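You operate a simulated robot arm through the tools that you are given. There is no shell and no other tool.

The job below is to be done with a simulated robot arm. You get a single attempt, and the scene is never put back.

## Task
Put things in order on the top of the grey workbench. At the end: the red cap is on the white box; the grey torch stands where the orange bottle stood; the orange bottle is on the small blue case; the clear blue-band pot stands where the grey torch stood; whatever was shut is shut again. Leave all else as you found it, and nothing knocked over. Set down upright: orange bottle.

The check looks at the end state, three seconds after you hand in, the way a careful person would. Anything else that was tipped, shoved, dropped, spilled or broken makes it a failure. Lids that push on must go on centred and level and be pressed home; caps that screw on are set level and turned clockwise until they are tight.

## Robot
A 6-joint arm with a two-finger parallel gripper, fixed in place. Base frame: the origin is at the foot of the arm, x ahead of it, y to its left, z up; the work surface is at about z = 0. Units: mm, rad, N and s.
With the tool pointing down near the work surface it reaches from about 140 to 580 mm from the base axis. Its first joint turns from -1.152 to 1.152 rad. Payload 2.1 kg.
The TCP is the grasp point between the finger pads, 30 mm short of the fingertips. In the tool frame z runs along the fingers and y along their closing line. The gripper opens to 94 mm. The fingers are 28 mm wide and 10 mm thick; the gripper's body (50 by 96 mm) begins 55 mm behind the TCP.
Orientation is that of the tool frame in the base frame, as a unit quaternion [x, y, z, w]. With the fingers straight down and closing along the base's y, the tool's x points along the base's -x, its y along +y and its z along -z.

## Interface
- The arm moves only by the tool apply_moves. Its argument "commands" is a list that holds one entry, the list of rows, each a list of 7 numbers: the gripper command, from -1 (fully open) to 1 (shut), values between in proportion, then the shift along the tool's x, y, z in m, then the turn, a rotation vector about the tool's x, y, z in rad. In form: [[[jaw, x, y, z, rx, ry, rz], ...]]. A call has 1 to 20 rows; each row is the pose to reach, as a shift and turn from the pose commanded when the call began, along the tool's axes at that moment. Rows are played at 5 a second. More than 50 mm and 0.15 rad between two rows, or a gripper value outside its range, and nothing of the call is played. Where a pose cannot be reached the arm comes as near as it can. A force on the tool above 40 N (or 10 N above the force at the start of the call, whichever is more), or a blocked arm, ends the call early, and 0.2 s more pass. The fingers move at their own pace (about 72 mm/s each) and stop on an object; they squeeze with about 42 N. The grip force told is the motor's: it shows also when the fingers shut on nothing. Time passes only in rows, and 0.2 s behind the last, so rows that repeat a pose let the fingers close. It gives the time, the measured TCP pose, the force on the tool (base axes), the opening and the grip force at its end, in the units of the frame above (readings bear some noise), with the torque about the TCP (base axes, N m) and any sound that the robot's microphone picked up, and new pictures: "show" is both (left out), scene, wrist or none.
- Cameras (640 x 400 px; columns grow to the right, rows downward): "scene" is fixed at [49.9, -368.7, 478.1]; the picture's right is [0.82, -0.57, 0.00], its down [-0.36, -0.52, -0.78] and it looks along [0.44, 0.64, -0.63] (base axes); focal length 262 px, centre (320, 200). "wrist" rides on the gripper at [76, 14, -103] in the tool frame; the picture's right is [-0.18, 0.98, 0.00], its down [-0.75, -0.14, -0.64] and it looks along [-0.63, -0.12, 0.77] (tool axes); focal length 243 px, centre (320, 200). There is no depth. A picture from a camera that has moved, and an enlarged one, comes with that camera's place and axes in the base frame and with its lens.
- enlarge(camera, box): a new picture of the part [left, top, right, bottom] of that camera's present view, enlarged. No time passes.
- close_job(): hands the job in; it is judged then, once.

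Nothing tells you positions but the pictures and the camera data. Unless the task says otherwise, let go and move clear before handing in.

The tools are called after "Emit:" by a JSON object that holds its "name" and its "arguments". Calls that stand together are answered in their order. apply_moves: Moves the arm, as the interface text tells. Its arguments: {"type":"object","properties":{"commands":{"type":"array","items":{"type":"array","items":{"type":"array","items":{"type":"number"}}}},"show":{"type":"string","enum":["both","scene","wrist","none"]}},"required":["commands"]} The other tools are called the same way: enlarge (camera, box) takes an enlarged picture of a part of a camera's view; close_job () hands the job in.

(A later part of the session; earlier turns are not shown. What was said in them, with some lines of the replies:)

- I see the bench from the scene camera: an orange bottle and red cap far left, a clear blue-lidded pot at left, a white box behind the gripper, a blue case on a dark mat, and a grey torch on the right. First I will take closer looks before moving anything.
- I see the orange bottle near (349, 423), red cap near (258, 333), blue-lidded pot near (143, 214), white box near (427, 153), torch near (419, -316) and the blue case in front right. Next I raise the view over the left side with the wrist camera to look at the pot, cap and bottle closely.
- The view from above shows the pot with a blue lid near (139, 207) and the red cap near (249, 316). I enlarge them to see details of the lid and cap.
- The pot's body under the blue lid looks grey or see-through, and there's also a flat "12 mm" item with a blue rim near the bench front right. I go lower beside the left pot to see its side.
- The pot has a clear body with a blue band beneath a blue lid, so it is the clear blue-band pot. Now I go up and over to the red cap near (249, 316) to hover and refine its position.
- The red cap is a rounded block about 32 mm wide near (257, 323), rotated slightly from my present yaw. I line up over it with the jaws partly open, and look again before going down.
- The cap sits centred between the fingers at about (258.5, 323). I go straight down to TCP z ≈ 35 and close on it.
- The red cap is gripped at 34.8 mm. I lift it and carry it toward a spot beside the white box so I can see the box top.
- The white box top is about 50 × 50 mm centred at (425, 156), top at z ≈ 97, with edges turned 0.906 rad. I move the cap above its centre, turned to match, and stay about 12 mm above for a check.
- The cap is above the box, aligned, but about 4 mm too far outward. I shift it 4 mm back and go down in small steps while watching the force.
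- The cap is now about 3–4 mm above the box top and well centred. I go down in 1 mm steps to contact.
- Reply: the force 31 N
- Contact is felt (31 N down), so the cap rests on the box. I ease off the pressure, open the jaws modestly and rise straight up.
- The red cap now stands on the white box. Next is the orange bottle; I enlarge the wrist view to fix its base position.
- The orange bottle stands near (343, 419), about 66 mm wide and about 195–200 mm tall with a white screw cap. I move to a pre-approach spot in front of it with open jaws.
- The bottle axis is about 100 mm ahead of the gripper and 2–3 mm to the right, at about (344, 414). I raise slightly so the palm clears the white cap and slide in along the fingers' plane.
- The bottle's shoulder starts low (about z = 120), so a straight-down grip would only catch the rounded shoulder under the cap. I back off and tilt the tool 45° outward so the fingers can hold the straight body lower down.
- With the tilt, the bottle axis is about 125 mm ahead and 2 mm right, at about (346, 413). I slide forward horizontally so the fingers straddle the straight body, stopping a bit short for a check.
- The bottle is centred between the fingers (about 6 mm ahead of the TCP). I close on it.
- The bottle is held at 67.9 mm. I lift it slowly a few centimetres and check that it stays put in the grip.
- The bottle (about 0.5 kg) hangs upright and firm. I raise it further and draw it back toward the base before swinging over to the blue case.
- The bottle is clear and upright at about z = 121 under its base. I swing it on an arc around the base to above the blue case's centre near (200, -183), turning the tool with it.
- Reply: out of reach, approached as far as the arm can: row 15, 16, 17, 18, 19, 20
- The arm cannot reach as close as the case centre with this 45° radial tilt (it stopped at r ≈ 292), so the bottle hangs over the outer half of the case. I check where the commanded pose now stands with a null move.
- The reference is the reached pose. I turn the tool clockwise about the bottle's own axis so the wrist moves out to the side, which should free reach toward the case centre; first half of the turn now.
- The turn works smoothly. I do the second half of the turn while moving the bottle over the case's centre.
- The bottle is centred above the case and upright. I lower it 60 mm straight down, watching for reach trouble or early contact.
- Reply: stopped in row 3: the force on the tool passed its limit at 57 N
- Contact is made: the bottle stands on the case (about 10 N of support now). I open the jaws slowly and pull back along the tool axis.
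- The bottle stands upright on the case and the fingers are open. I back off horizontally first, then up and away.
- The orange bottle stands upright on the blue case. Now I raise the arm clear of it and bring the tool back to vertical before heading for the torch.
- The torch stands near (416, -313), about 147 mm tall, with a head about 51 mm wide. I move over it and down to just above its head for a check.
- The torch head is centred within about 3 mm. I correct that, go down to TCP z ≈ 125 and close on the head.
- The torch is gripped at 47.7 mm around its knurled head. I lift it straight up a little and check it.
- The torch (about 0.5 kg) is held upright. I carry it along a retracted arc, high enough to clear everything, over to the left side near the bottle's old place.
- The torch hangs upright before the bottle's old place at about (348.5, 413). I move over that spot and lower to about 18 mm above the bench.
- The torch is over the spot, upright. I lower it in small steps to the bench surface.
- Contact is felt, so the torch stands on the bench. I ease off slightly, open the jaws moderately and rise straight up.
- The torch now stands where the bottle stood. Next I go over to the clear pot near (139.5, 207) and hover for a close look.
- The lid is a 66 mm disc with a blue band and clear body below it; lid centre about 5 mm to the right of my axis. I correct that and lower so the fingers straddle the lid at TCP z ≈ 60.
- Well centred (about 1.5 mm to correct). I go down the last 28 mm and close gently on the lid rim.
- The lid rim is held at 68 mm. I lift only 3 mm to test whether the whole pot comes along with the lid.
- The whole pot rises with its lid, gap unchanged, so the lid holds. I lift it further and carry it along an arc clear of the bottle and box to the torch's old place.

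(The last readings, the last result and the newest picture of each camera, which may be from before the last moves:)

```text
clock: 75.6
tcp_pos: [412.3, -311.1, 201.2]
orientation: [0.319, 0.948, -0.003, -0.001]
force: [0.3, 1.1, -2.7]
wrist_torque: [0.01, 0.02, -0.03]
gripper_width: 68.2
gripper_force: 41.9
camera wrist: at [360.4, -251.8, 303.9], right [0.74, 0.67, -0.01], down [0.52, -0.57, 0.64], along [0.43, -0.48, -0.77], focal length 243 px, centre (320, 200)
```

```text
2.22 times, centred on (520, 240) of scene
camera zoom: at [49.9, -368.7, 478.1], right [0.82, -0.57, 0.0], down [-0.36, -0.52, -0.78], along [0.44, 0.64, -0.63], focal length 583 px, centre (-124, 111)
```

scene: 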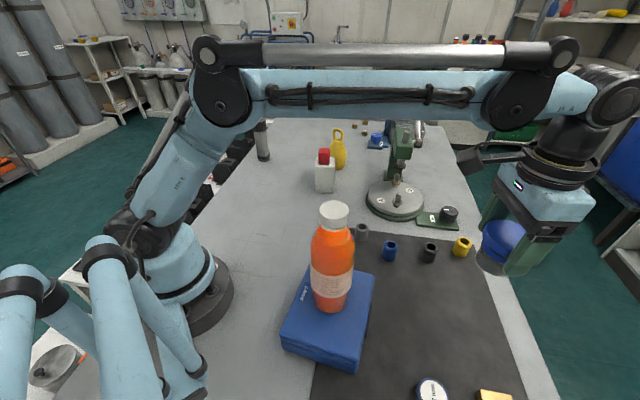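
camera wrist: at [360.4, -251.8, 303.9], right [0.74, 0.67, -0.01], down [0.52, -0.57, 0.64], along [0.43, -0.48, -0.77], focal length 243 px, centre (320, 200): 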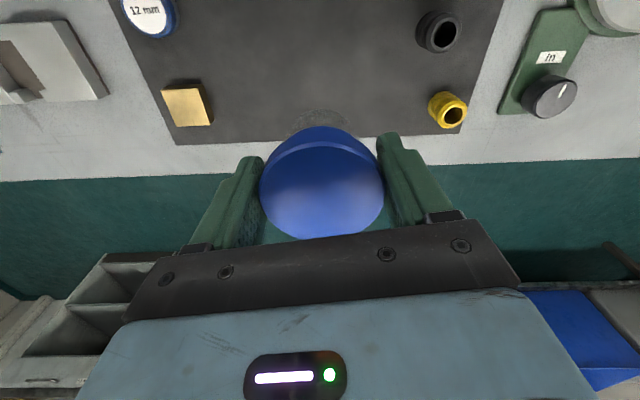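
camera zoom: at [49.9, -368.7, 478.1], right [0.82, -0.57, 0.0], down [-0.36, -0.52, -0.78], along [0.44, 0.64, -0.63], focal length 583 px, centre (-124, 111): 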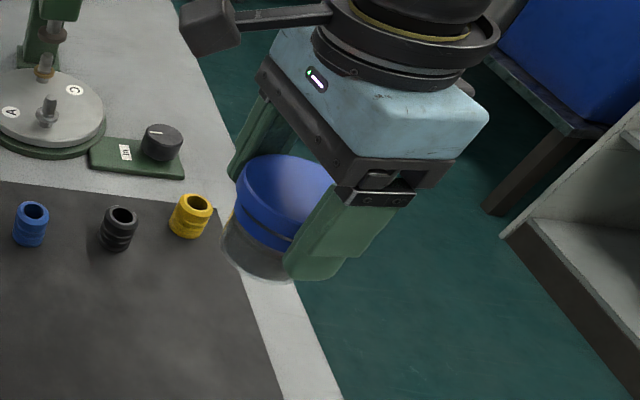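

The pot is above the torch's old place. I shift about 5 mm to its exact spot and lower to about 10 mm above the mat.

Emit:
{"name": "apply_moves", "arguments": {"commands": [[[1, -0.0047, -0.0021, 0.02, 0, 0, 0], [1, -0.0047, -0.0021, 0.055, 0, 0, 0], [1, -0.0047, -0.0021, 0.085, 0, 0, 0], [1, -0.0047, -0.0021, 0.11, 0, 0, 0], [1, -0.0047, -0.0021, 0.124, 0, 0, 0], [1, -0.0047, -0.0021, 0.124, 0, 0, 0]]]}}

Emit:
{"name": "enlarge", "arguments": {"camera": "scene", "box": [420, 230, 540, 340]}}

```text
clock: 77.0
tcp_pos: [414.1, -314.9, 75.5]
orientation: [0.319, 0.948, -0.002, -0.001]
force: [0.3, -0.5, -1.0]
wrist_torque: [-0.03, 0.05, 0.01]
gripper_width: 68.1
gripper_force: 41.9
camera wrist: at [362.6, -256.9, 179.8], right [0.74, 0.67, -0.01], down [0.52, -0.56, 0.64], along [0.43, -0.48, -0.77], focal length 243 px, centre (320, 200)
```

scene: 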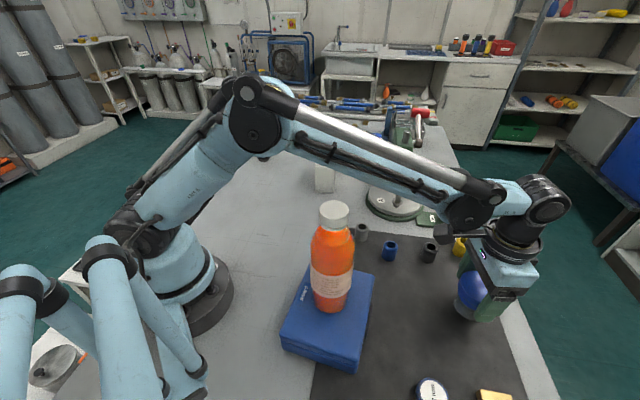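
wrist: 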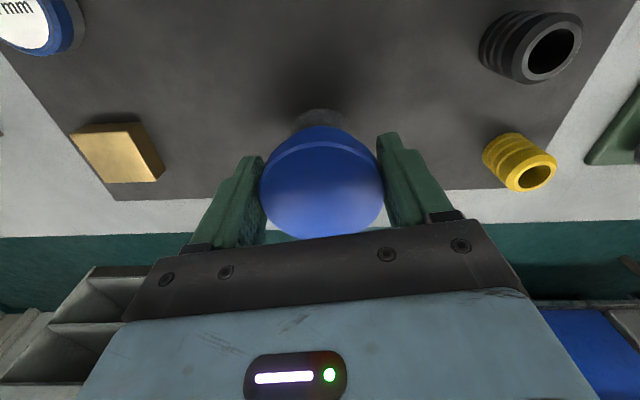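

```text
3.64 times, centred on (480, 285) of scene
camera zoom: at [49.9, -368.7, 478.1], right [0.82, -0.57, 0.0], down [-0.36, -0.52, -0.78], along [0.44, 0.64, -0.63], focal length 954 px, centre (-262, -109)
```

zoom: 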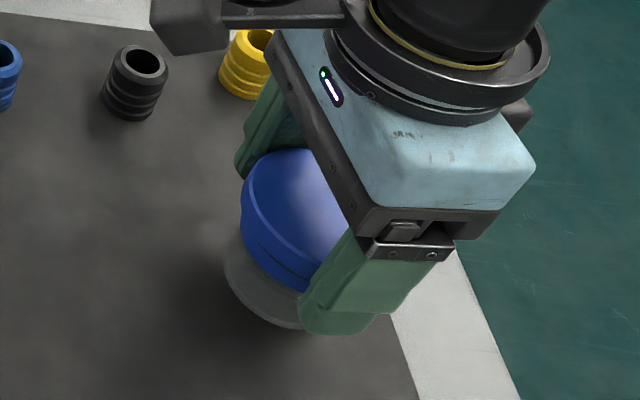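

Emit:
{"name": "apply_moves", "arguments": {"commands": [[[1, 0, 0, 0.003, 0, 0, 0], [1, 0, 0, 0.006, 0, 0, 0], [1, 0, 0, 0.008, 0, 0, 0], [1, 0, 0, 0.008, 0, 0, 0]]], "show": "none"}}

```text
clock: 78.0
tcp_pos: [413.6, -316.1, 68.5]
orientation: [0.318, 0.948, -0.002, -0.001]
force: [-0.4, 0.3, -0.9]
wrist_torque: [-0.05, 0.0, 0.0]
gripper_width: 68.0
gripper_force: 42.0
```

Emit:
{"name": "apply_moves", "arguments": {"commands": [[[1, 0, 0, 0.0005, 0, 0, 0], [1, 0, 0, 0.001, 0, 0, 0], [1, 0, 0, 0.0015, 0, 0, 0], [1, 0, 0, 0.0015, 0, 0, 0]]], "show": "none"}}

```text
clock: 79.0
tcp_pos: [413.4, -315.2, 67.3]
orientation: [0.318, 0.948, -0.002, -0.001]
force: [-0.4, 0.7, -0.9]
wrist_torque: [0.01, 0.0, 0.02]
gripper_width: 68.1
gripper_force: 41.6
```

Emit:
{"name": "apply_moves", "arguments": {"commands": [[[1, 0, 0, 0.0005, 0, 0, 0], [1, 0, 0, 0.001, 0, 0, 0], [1, 0, 0, 0.001, 0, 0, 0]]], "show": "none"}}

```text
clock: 79.8
tcp_pos: [413.8, -313.3, 65.7]
orientation: [0.318, 0.948, -0.003, -0.001]
force: [-0.6, -0.5, -1.7]
wrist_torque: [-0.01, -0.01, 0.02]
gripper_width: 67.9
gripper_force: 41.9
```

Emit:
{"name": "apply_moves", "arguments": {"commands": [[[1, 0, 0, 0.0005, 0, 0, 0], [1, 0, 0, 0.001, 0, 0, 0], [1, 0, 0, 0.001, 0, 0, 0]]], "show": "none"}}

```text
clock: 80.6
tcp_pos: [412.6, -314.9, 66.0]
orientation: [0.318, 0.948, -0.002, -0.001]
force: [-0.4, 0.2, -1.9]
wrist_torque: [-0.04, -0.01, 0.0]
gripper_width: 68.0
gripper_force: 41.2
```

Emit:
{"name": "apply_moves", "arguments": {"commands": [[[1, 0, 0, 0.0005, 0, 0, 0], [1, 0, 0, 0.001, 0, 0, 0], [1, 0, 0, 0.001, 0, 0, 0]]], "show": "none"}}

```text
clock: 81.4
tcp_pos: [412.5, -314.9, 66.9]
orientation: [0.318, 0.948, -0.002, -0.001]
force: [0.0, -0.7, 3.4]
wrist_torque: [0.11, -0.07, -0.01]
gripper_width: 68.1
gripper_force: 42.1
```

Contact is beginning (force turned upward). I ease down another fraction of a millimetre, then open and rise.

Emit:
{"name": "apply_moves", "arguments": {"commands": [[[1, 0, 0, 0.0004, 0, 0, 0], [1, 0, 0, 0.0004, 0, 0, 0], [-0.5, 0, 0, 0.0002, 0, 0, 0], [-0.65, 0, 0, 0.0002, 0, 0, 0], [-0.8, 0, 0, 0.0002, 0, 0, 0], [-0.8, 0, 0, 0.0002, 0, 0, 0], [-0.8, 0, 0, -0.015, 0, 0, 0], [-0.8, 0, 0, -0.04, 0, 0, 0], [-0.8, 0, 0, -0.08, 0, 0, 0]]]}}

Emit:
{"name": "enlarge", "arguments": {"camera": "scene", "box": [420, 220, 540, 340]}}

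Emit:
{"name": "enlarge", "arguments": {"camera": "wrist", "box": [200, 40, 440, 240]}}

```text
clock: 83.4
tcp_pos: [413.0, -315.4, 142.2]
orientation: [0.318, 0.948, -0.003, 0.0]
force: [-0.8, -0.2, 0.7]
wrist_torque: [-0.03, -0.01, 0.04]
gripper_width: 84.8
gripper_force: 0.1
camera wrist: at [361.7, -256.1, 245.4], right [0.74, 0.67, -0.01], down [0.52, -0.56, 0.64], along [0.43, -0.48, -0.77], focal length 243 px, centre (320, 200)
```

scene: 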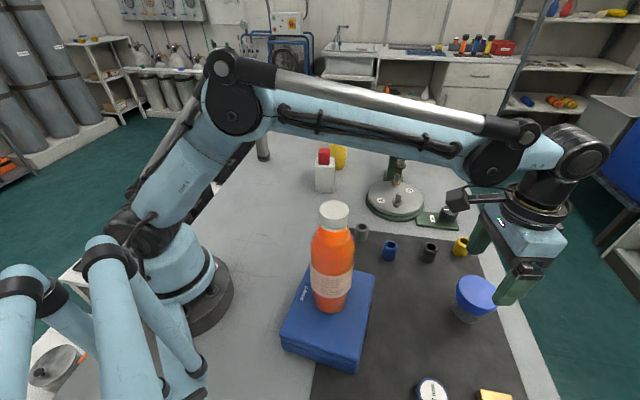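
wrist: 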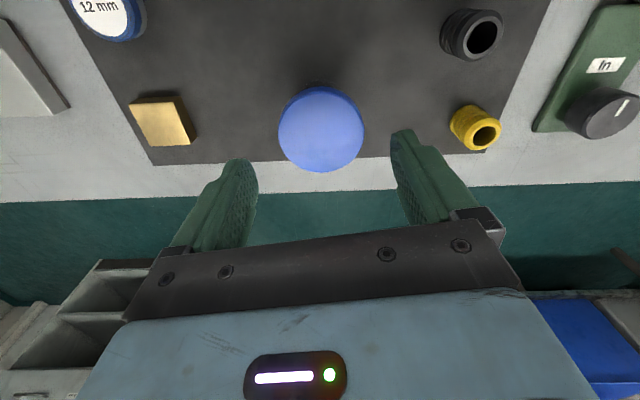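

```text
3.33 times, centred on (480, 280) of scene
camera zoom: at [49.9, -368.7, 478.1], right [0.82, -0.57, 0.0], down [-0.36, -0.52, -0.78], along [0.44, 0.64, -0.63], focal length 875 px, centre (-213, -67)
```

zoom: 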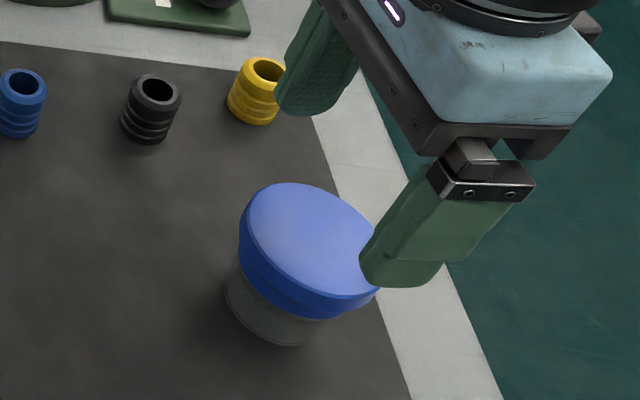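

```text
2.00 times, centred on (320, 140) of wrist
camera zoom: at [361.7, -256.1, 245.4], right [0.74, 0.67, -0.01], down [0.52, -0.56, 0.64], along [0.43, -0.48, -0.77], focal length 485 px, centre (320, 320)
```

zoom: 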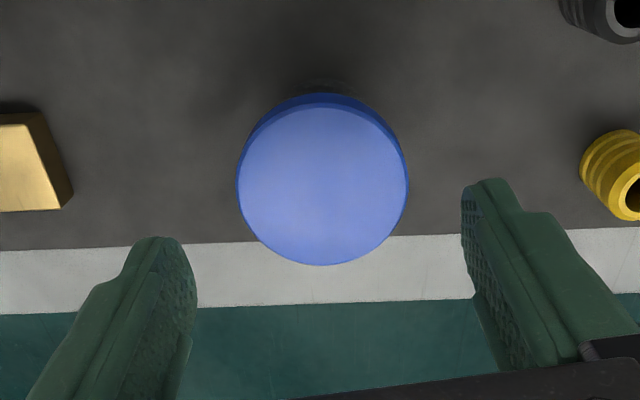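

The pot now stands where the torch stood, lid on. I raise the arm and go back toward the start pose to inspect everything.

Emit:
{"name": "apply_moves", "arguments": {"commands": [[[-0.8, 0, 0, -0.045, 0, 0, 0], [-0.8, 0.02, 0.0099, -0.085, 0, 0, 0], [-0.8, 0.0529, 0.0252, -0.11, 0, 0, -0.09], [-0.8, 0.0878, 0.0415, -0.13, 0, 0, -0.18], [-0.8, 0.124, 0.058, -0.148, 0, 0, -0.27], [-0.8, 0.1623, 0.0754, -0.155, 0, 0, -0.36], [-0.8, 0.1998, 0.0935, -0.155, 0, 0, -0.45], [-0.8, 0.236, 0.11, -0.155, 0, 0, -0.54], [-1, 0.2697, 0.1247, -0.155, 0, 0, -0.62], [-1, 0.2943, 0.1374, -0.155, 0, 0, -0.647], [-1, 0.2943, 0.1374, -0.155, 0, 0, -0.647]]]}}

Emit:
{"name": "enlarge", "arguments": {"camera": "scene", "box": [430, 250, 520, 340]}}

Emit:
{"name": "enlarge", "arguments": {"camera": "scene", "box": [270, 190, 400, 380]}}

Emit:
{"name": "enlarge", "arguments": {"camera": "scene", "box": [220, 100, 370, 220]}}

```text
clock: 85.8
tcp_pos: [263.2, -29.3, 299.5]
orientation: [0.0, 1.0, -0.002, -0.002]
force: [0.3, 0.7, 0.6]
wrist_torque: [-0.01, 0.03, 0.01]
gripper_width: 94.0
gripper_force: 0.1
camera wrist: at [187.8, -13.2, 402.5], right [0.18, 0.98, 0.0], down [0.76, -0.14, 0.64], along [0.63, -0.12, -0.77], focal length 243 px, centre (320, 200)
```

scene: 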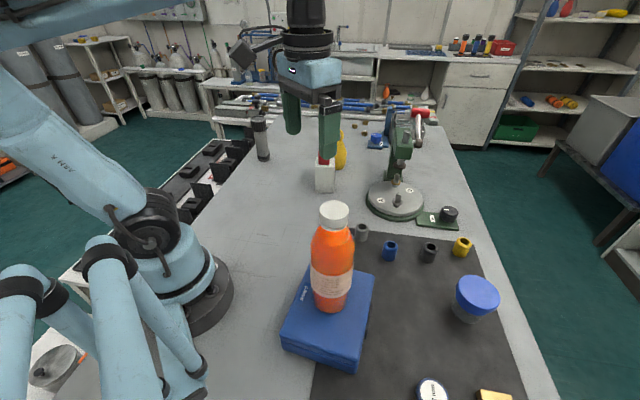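
wrist: 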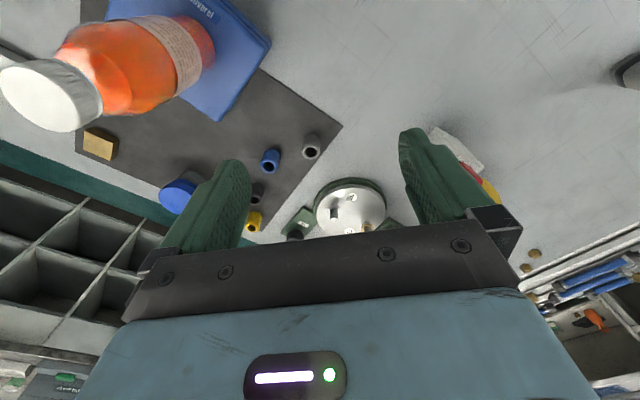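

```text
4.44 times, centred on (475, 295) of scene
camera zoom: at [49.9, -368.7, 478.1], right [0.82, -0.57, 0.0], down [-0.36, -0.52, -0.78], along [0.44, 0.64, -0.63], focal length 1166 px, centre (-369, -222)
```

zoom: 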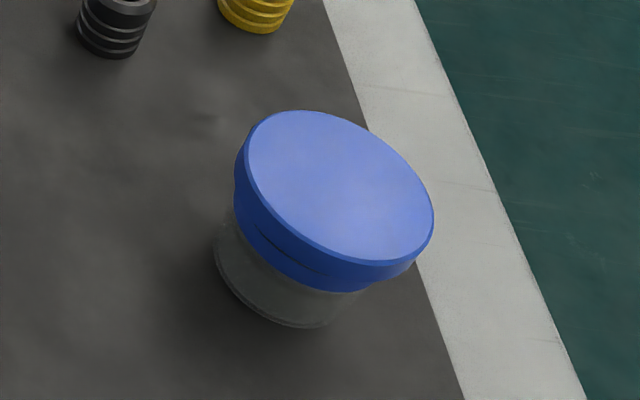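

```text
2.11 times, centred on (335, 285) of scene
camera zoom: at [49.9, -368.7, 478.1], right [0.82, -0.57, 0.0], down [-0.36, -0.52, -0.78], along [0.44, 0.64, -0.63], focal length 552 px, centre (288, 21)
```

zoom: 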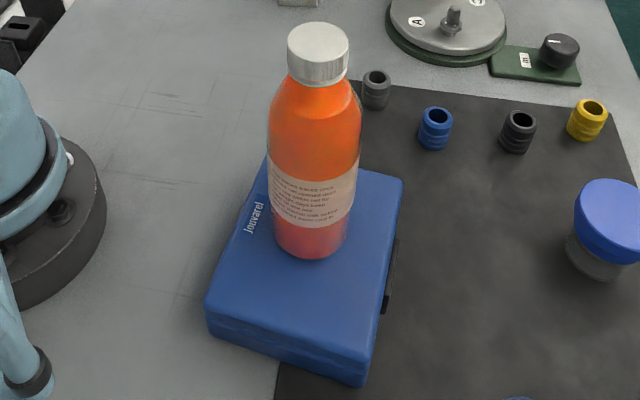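

```text
3.33 times, centred on (295, 160) of scene
camera zoom: at [49.9, -368.7, 478.1], right [0.82, -0.57, 0.0], down [-0.36, -0.52, -0.78], along [0.44, 0.64, -0.63], focal length 875 px, centre (403, 333)
```

zoom: 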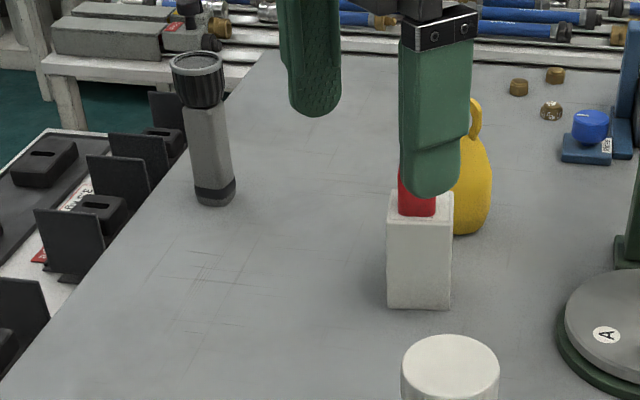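

All four moves look done. I take a last look at the cap on the box and the other details before handing in.

Emit:
{"name": "enlarge", "arguments": {"camera": "wrist", "box": [400, 100, 560, 220]}}

Emit:
{"name": "enlarge", "arguments": {"camera": "wrist", "box": [0, 0, 320, 240]}}

Emit:
{"name": "apply_moves", "arguments": {"commands": [[[-1, 0.03, 0, -0.02, 0, 0, 0], [-1, 0.06, -0.02, -0.03, 0, 0, 0], [-1, 0.08, -0.05, -0.03, 0, 0, 0], [-1, 0.08, -0.05, -0.03, 0, 0, 0]]]}}

Emit:
{"name": "enlarge", "arguments": {"camera": "scene", "box": [290, 110, 400, 210]}}

```text
3.33 times, centred on (480, 160) of wrist
camera zoom: at [187.8, -13.2, 402.5], right [0.18, 0.98, 0.0], down [0.76, -0.14, 0.64], along [0.63, -0.12, -0.77], focal length 809 px, centre (-213, 333)
```

zoom: 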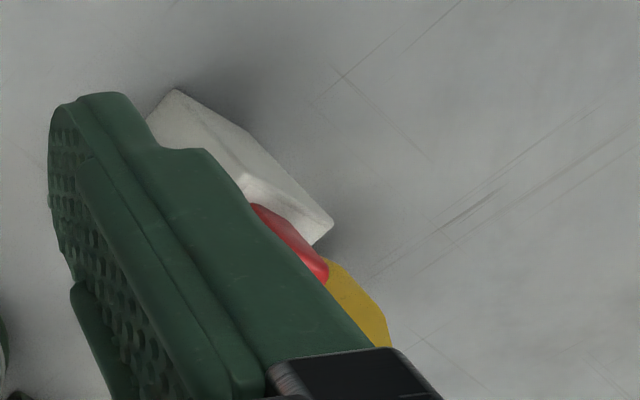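

```text
1.67 times, centred on (160, 120) of wrist
camera zoom: at [187.8, -13.2, 402.5], right [0.18, 0.98, 0.0], down [0.76, -0.14, 0.64], along [0.63, -0.12, -0.77], focal length 404 px, centre (587, 333)
```

zoom: 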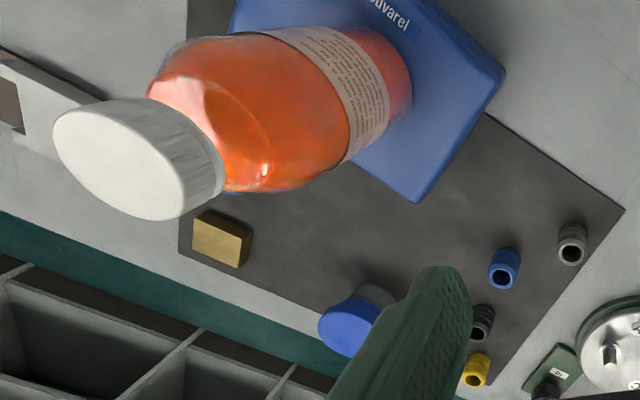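

```text
clock: 86.8
tcp_pos: [182.2, -76.9, 329.4]
orientation: [0.001, 1.0, -0.001, -0.001]
force: [-0.1, 0.3, 0.1]
wrist_torque: [0.0, -0.02, -0.03]
gripper_width: 94.1
gripper_force: 0.0
camera wrist: at [107.0, -61.7, 433.6], right [0.18, 0.98, 0.0], down [0.76, -0.14, 0.64], along [0.63, -0.12, -0.77], focal length 243 px, centre (320, 200)
```

scene: 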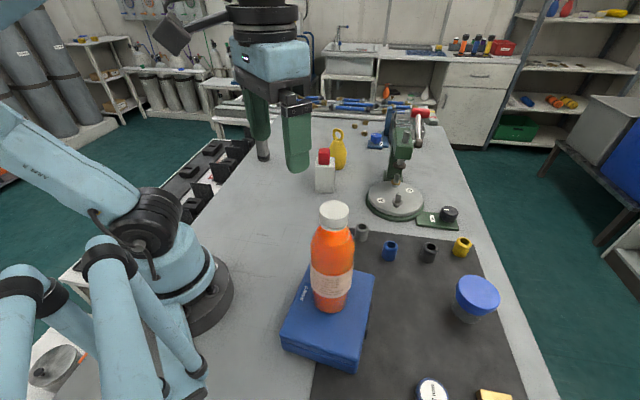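
wrist: 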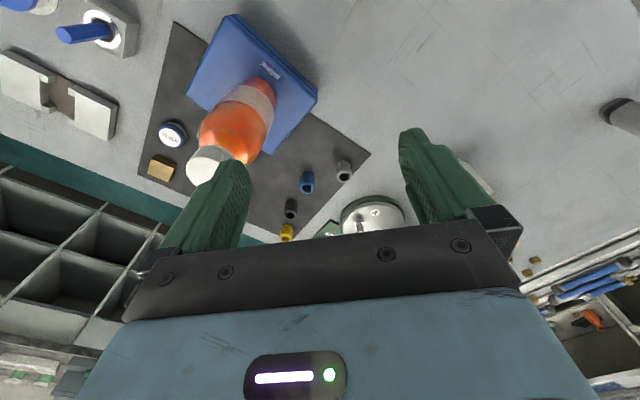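

```text
4.00 times, centred on (345, 160) of scene
camera zoom: at [49.9, -368.7, 478.1], right [0.82, -0.57, 0.0], down [-0.36, -0.52, -0.78], along [0.44, 0.64, -0.63], focal length 1050 px, centre (220, 360)
```

zoom: 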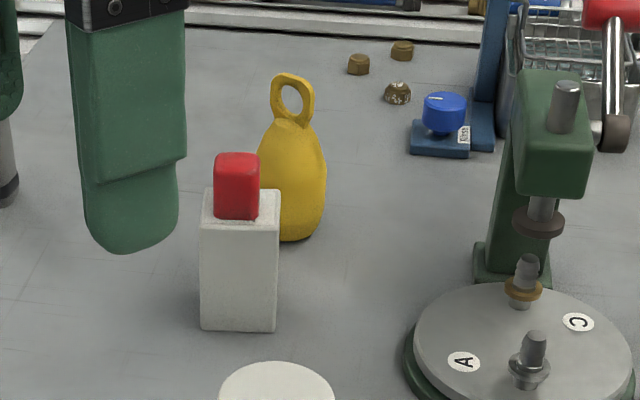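

Emit:
{"name": "enlarge", "arguments": {"camera": "wrist", "box": [130, 100, 230, 200]}}

Emit:
{"name": "enlarge", "arguments": {"camera": "wrist", "box": [0, 0, 150, 150]}}

Emit:
{"name": "enlarge", "arguments": {"camera": "scene", "box": [440, 260, 520, 340]}}

```text
4.00 times, centred on (180, 150) of wrist
camera zoom: at [107.0, -61.7, 433.6], right [0.18, 0.98, 0.0], down [0.76, -0.14, 0.64], along [0.63, -0.12, -0.77], focal length 970 px, centre (880, 400)
```

zoom: 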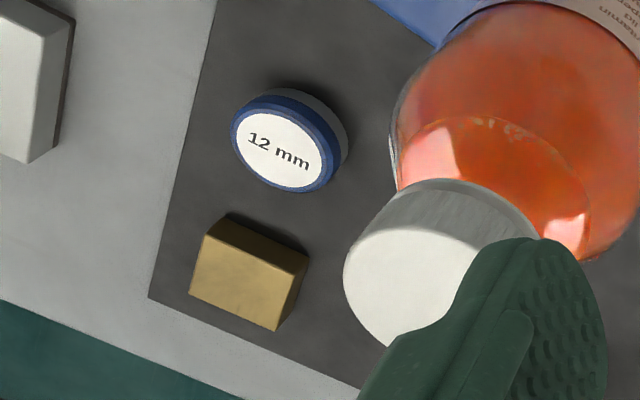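

```text
2.67 times, centred on (75, 75) of wrist
camera zoom: at [107.0, -61.7, 433.6], right [0.18, 0.98, 0.0], down [0.76, -0.14, 0.64], along [0.63, -0.12, -0.77], focal length 647 px, centre (973, 533)
```

zoom: 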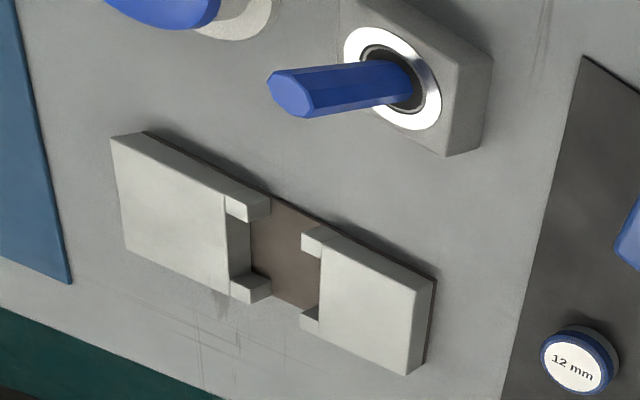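

```text
5.00 times, centred on (480, 300) of scene
camera zoom: at [49.9, -368.7, 478.1], right [0.82, -0.57, 0.0], down [-0.36, -0.52, -0.78], along [0.44, 0.64, -0.63], focal length 1312 px, centre (-480, -300)
```

zoom: 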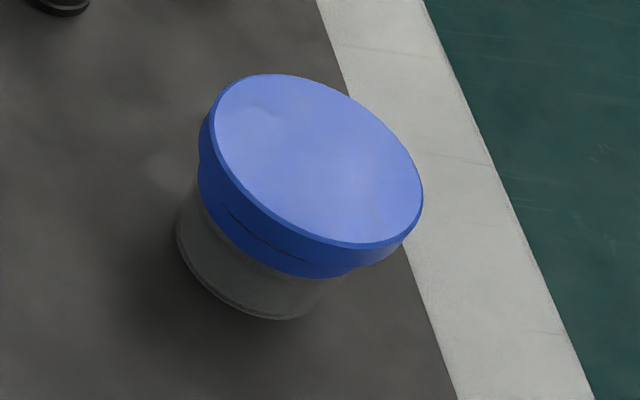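

Before handing in I want to be sure there is no other blue case or banded pot on the far right of the bench, so I turn the wrist camera that way, staying high.

Emit:
{"name": "apply_moves", "arguments": {"commands": [[[-1, 0.004, -0.005, -0.004, 0, 0, 0.14], [-1, 0.008, -0.01, -0.008, 0, 0, 0.28], [-1, 0.012, -0.015, -0.012, 0, 0, 0.42], [-1, 0.016, -0.02, -0.016, 0, 0, 0.56], [-1, 0.02, -0.025, -0.02, 0, 0, 0.7], [-1, 0.024, -0.03, -0.02, 0, 0, 0.84], [-1, 0.028, -0.035, -0.02, 0, 0, 0.98], [-1, 0.03, -0.04, -0.02, 0, 0, 1.12], [-1, 0.032, -0.043, -0.02, 0, 0, 1.25]]]}}

```text
clock: 88.8
tcp_pos: [150.9, -120.1, 350.8]
orientation: [0.587, 0.81, -0.004, 0.0]
force: [-0.4, 0.8, -0.7]
wrist_torque: [-0.01, 0.04, -0.02]
gripper_width: 94.1
gripper_force: 0.1
camera wrist: at [140.9, -41.7, 453.5], right [0.99, 0.13, 0.0], down [0.1, -0.76, 0.64], along [0.08, -0.64, -0.76], focal length 243 px, centre (320, 200)
```

scene: 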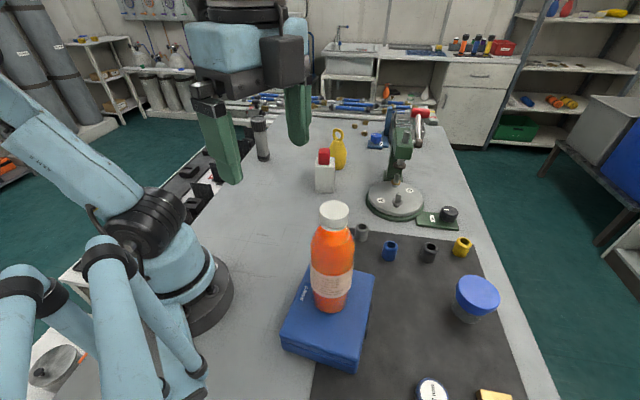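
wrist: 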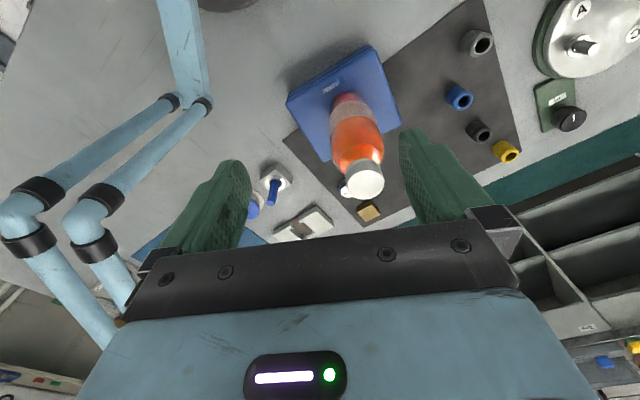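

The rest of the bench shows no other blue case or banded pot, only fixed fittings. The cap is on the white box, the torch stands at the bottle's old place, the bottle is upright on the blue case, and the pot stands, lid on, at the torch's old place. The arm is clear, so I hand in.

Emit:
{"name": "close_job", "arguments": {}}

```text
The job is handed in.
```

The job is handed in. All four moves are done; I don't know the judge's result.

- **Red cap:** it sits on top of the white box, roughly centred. The box did not move.
- **Orange bottle:** it stands upright on the small blue case, near the centre. Setting it down briefly peaked at 57 N, but the case's visible corner did not move.
- **Grey torch:** it stands where the bottle stood, within a few millimetres by my estimate.
- **Clear blue-band pot:** it stands where the torch stood, on the mat. The wrist camera put it within about 2 mm of the torch's place; a rougher check with the scene camera suggested 5 to 8 mm.

Nothing was opened. The bottle's cap is as I found it. I lifted the pot by its lid, and the whole pot came up with it. The lid still looks level, so I did not press it down again.

Nothing was knocked over, and I saw no change to anything else on the bench. The arm is clear of everything.
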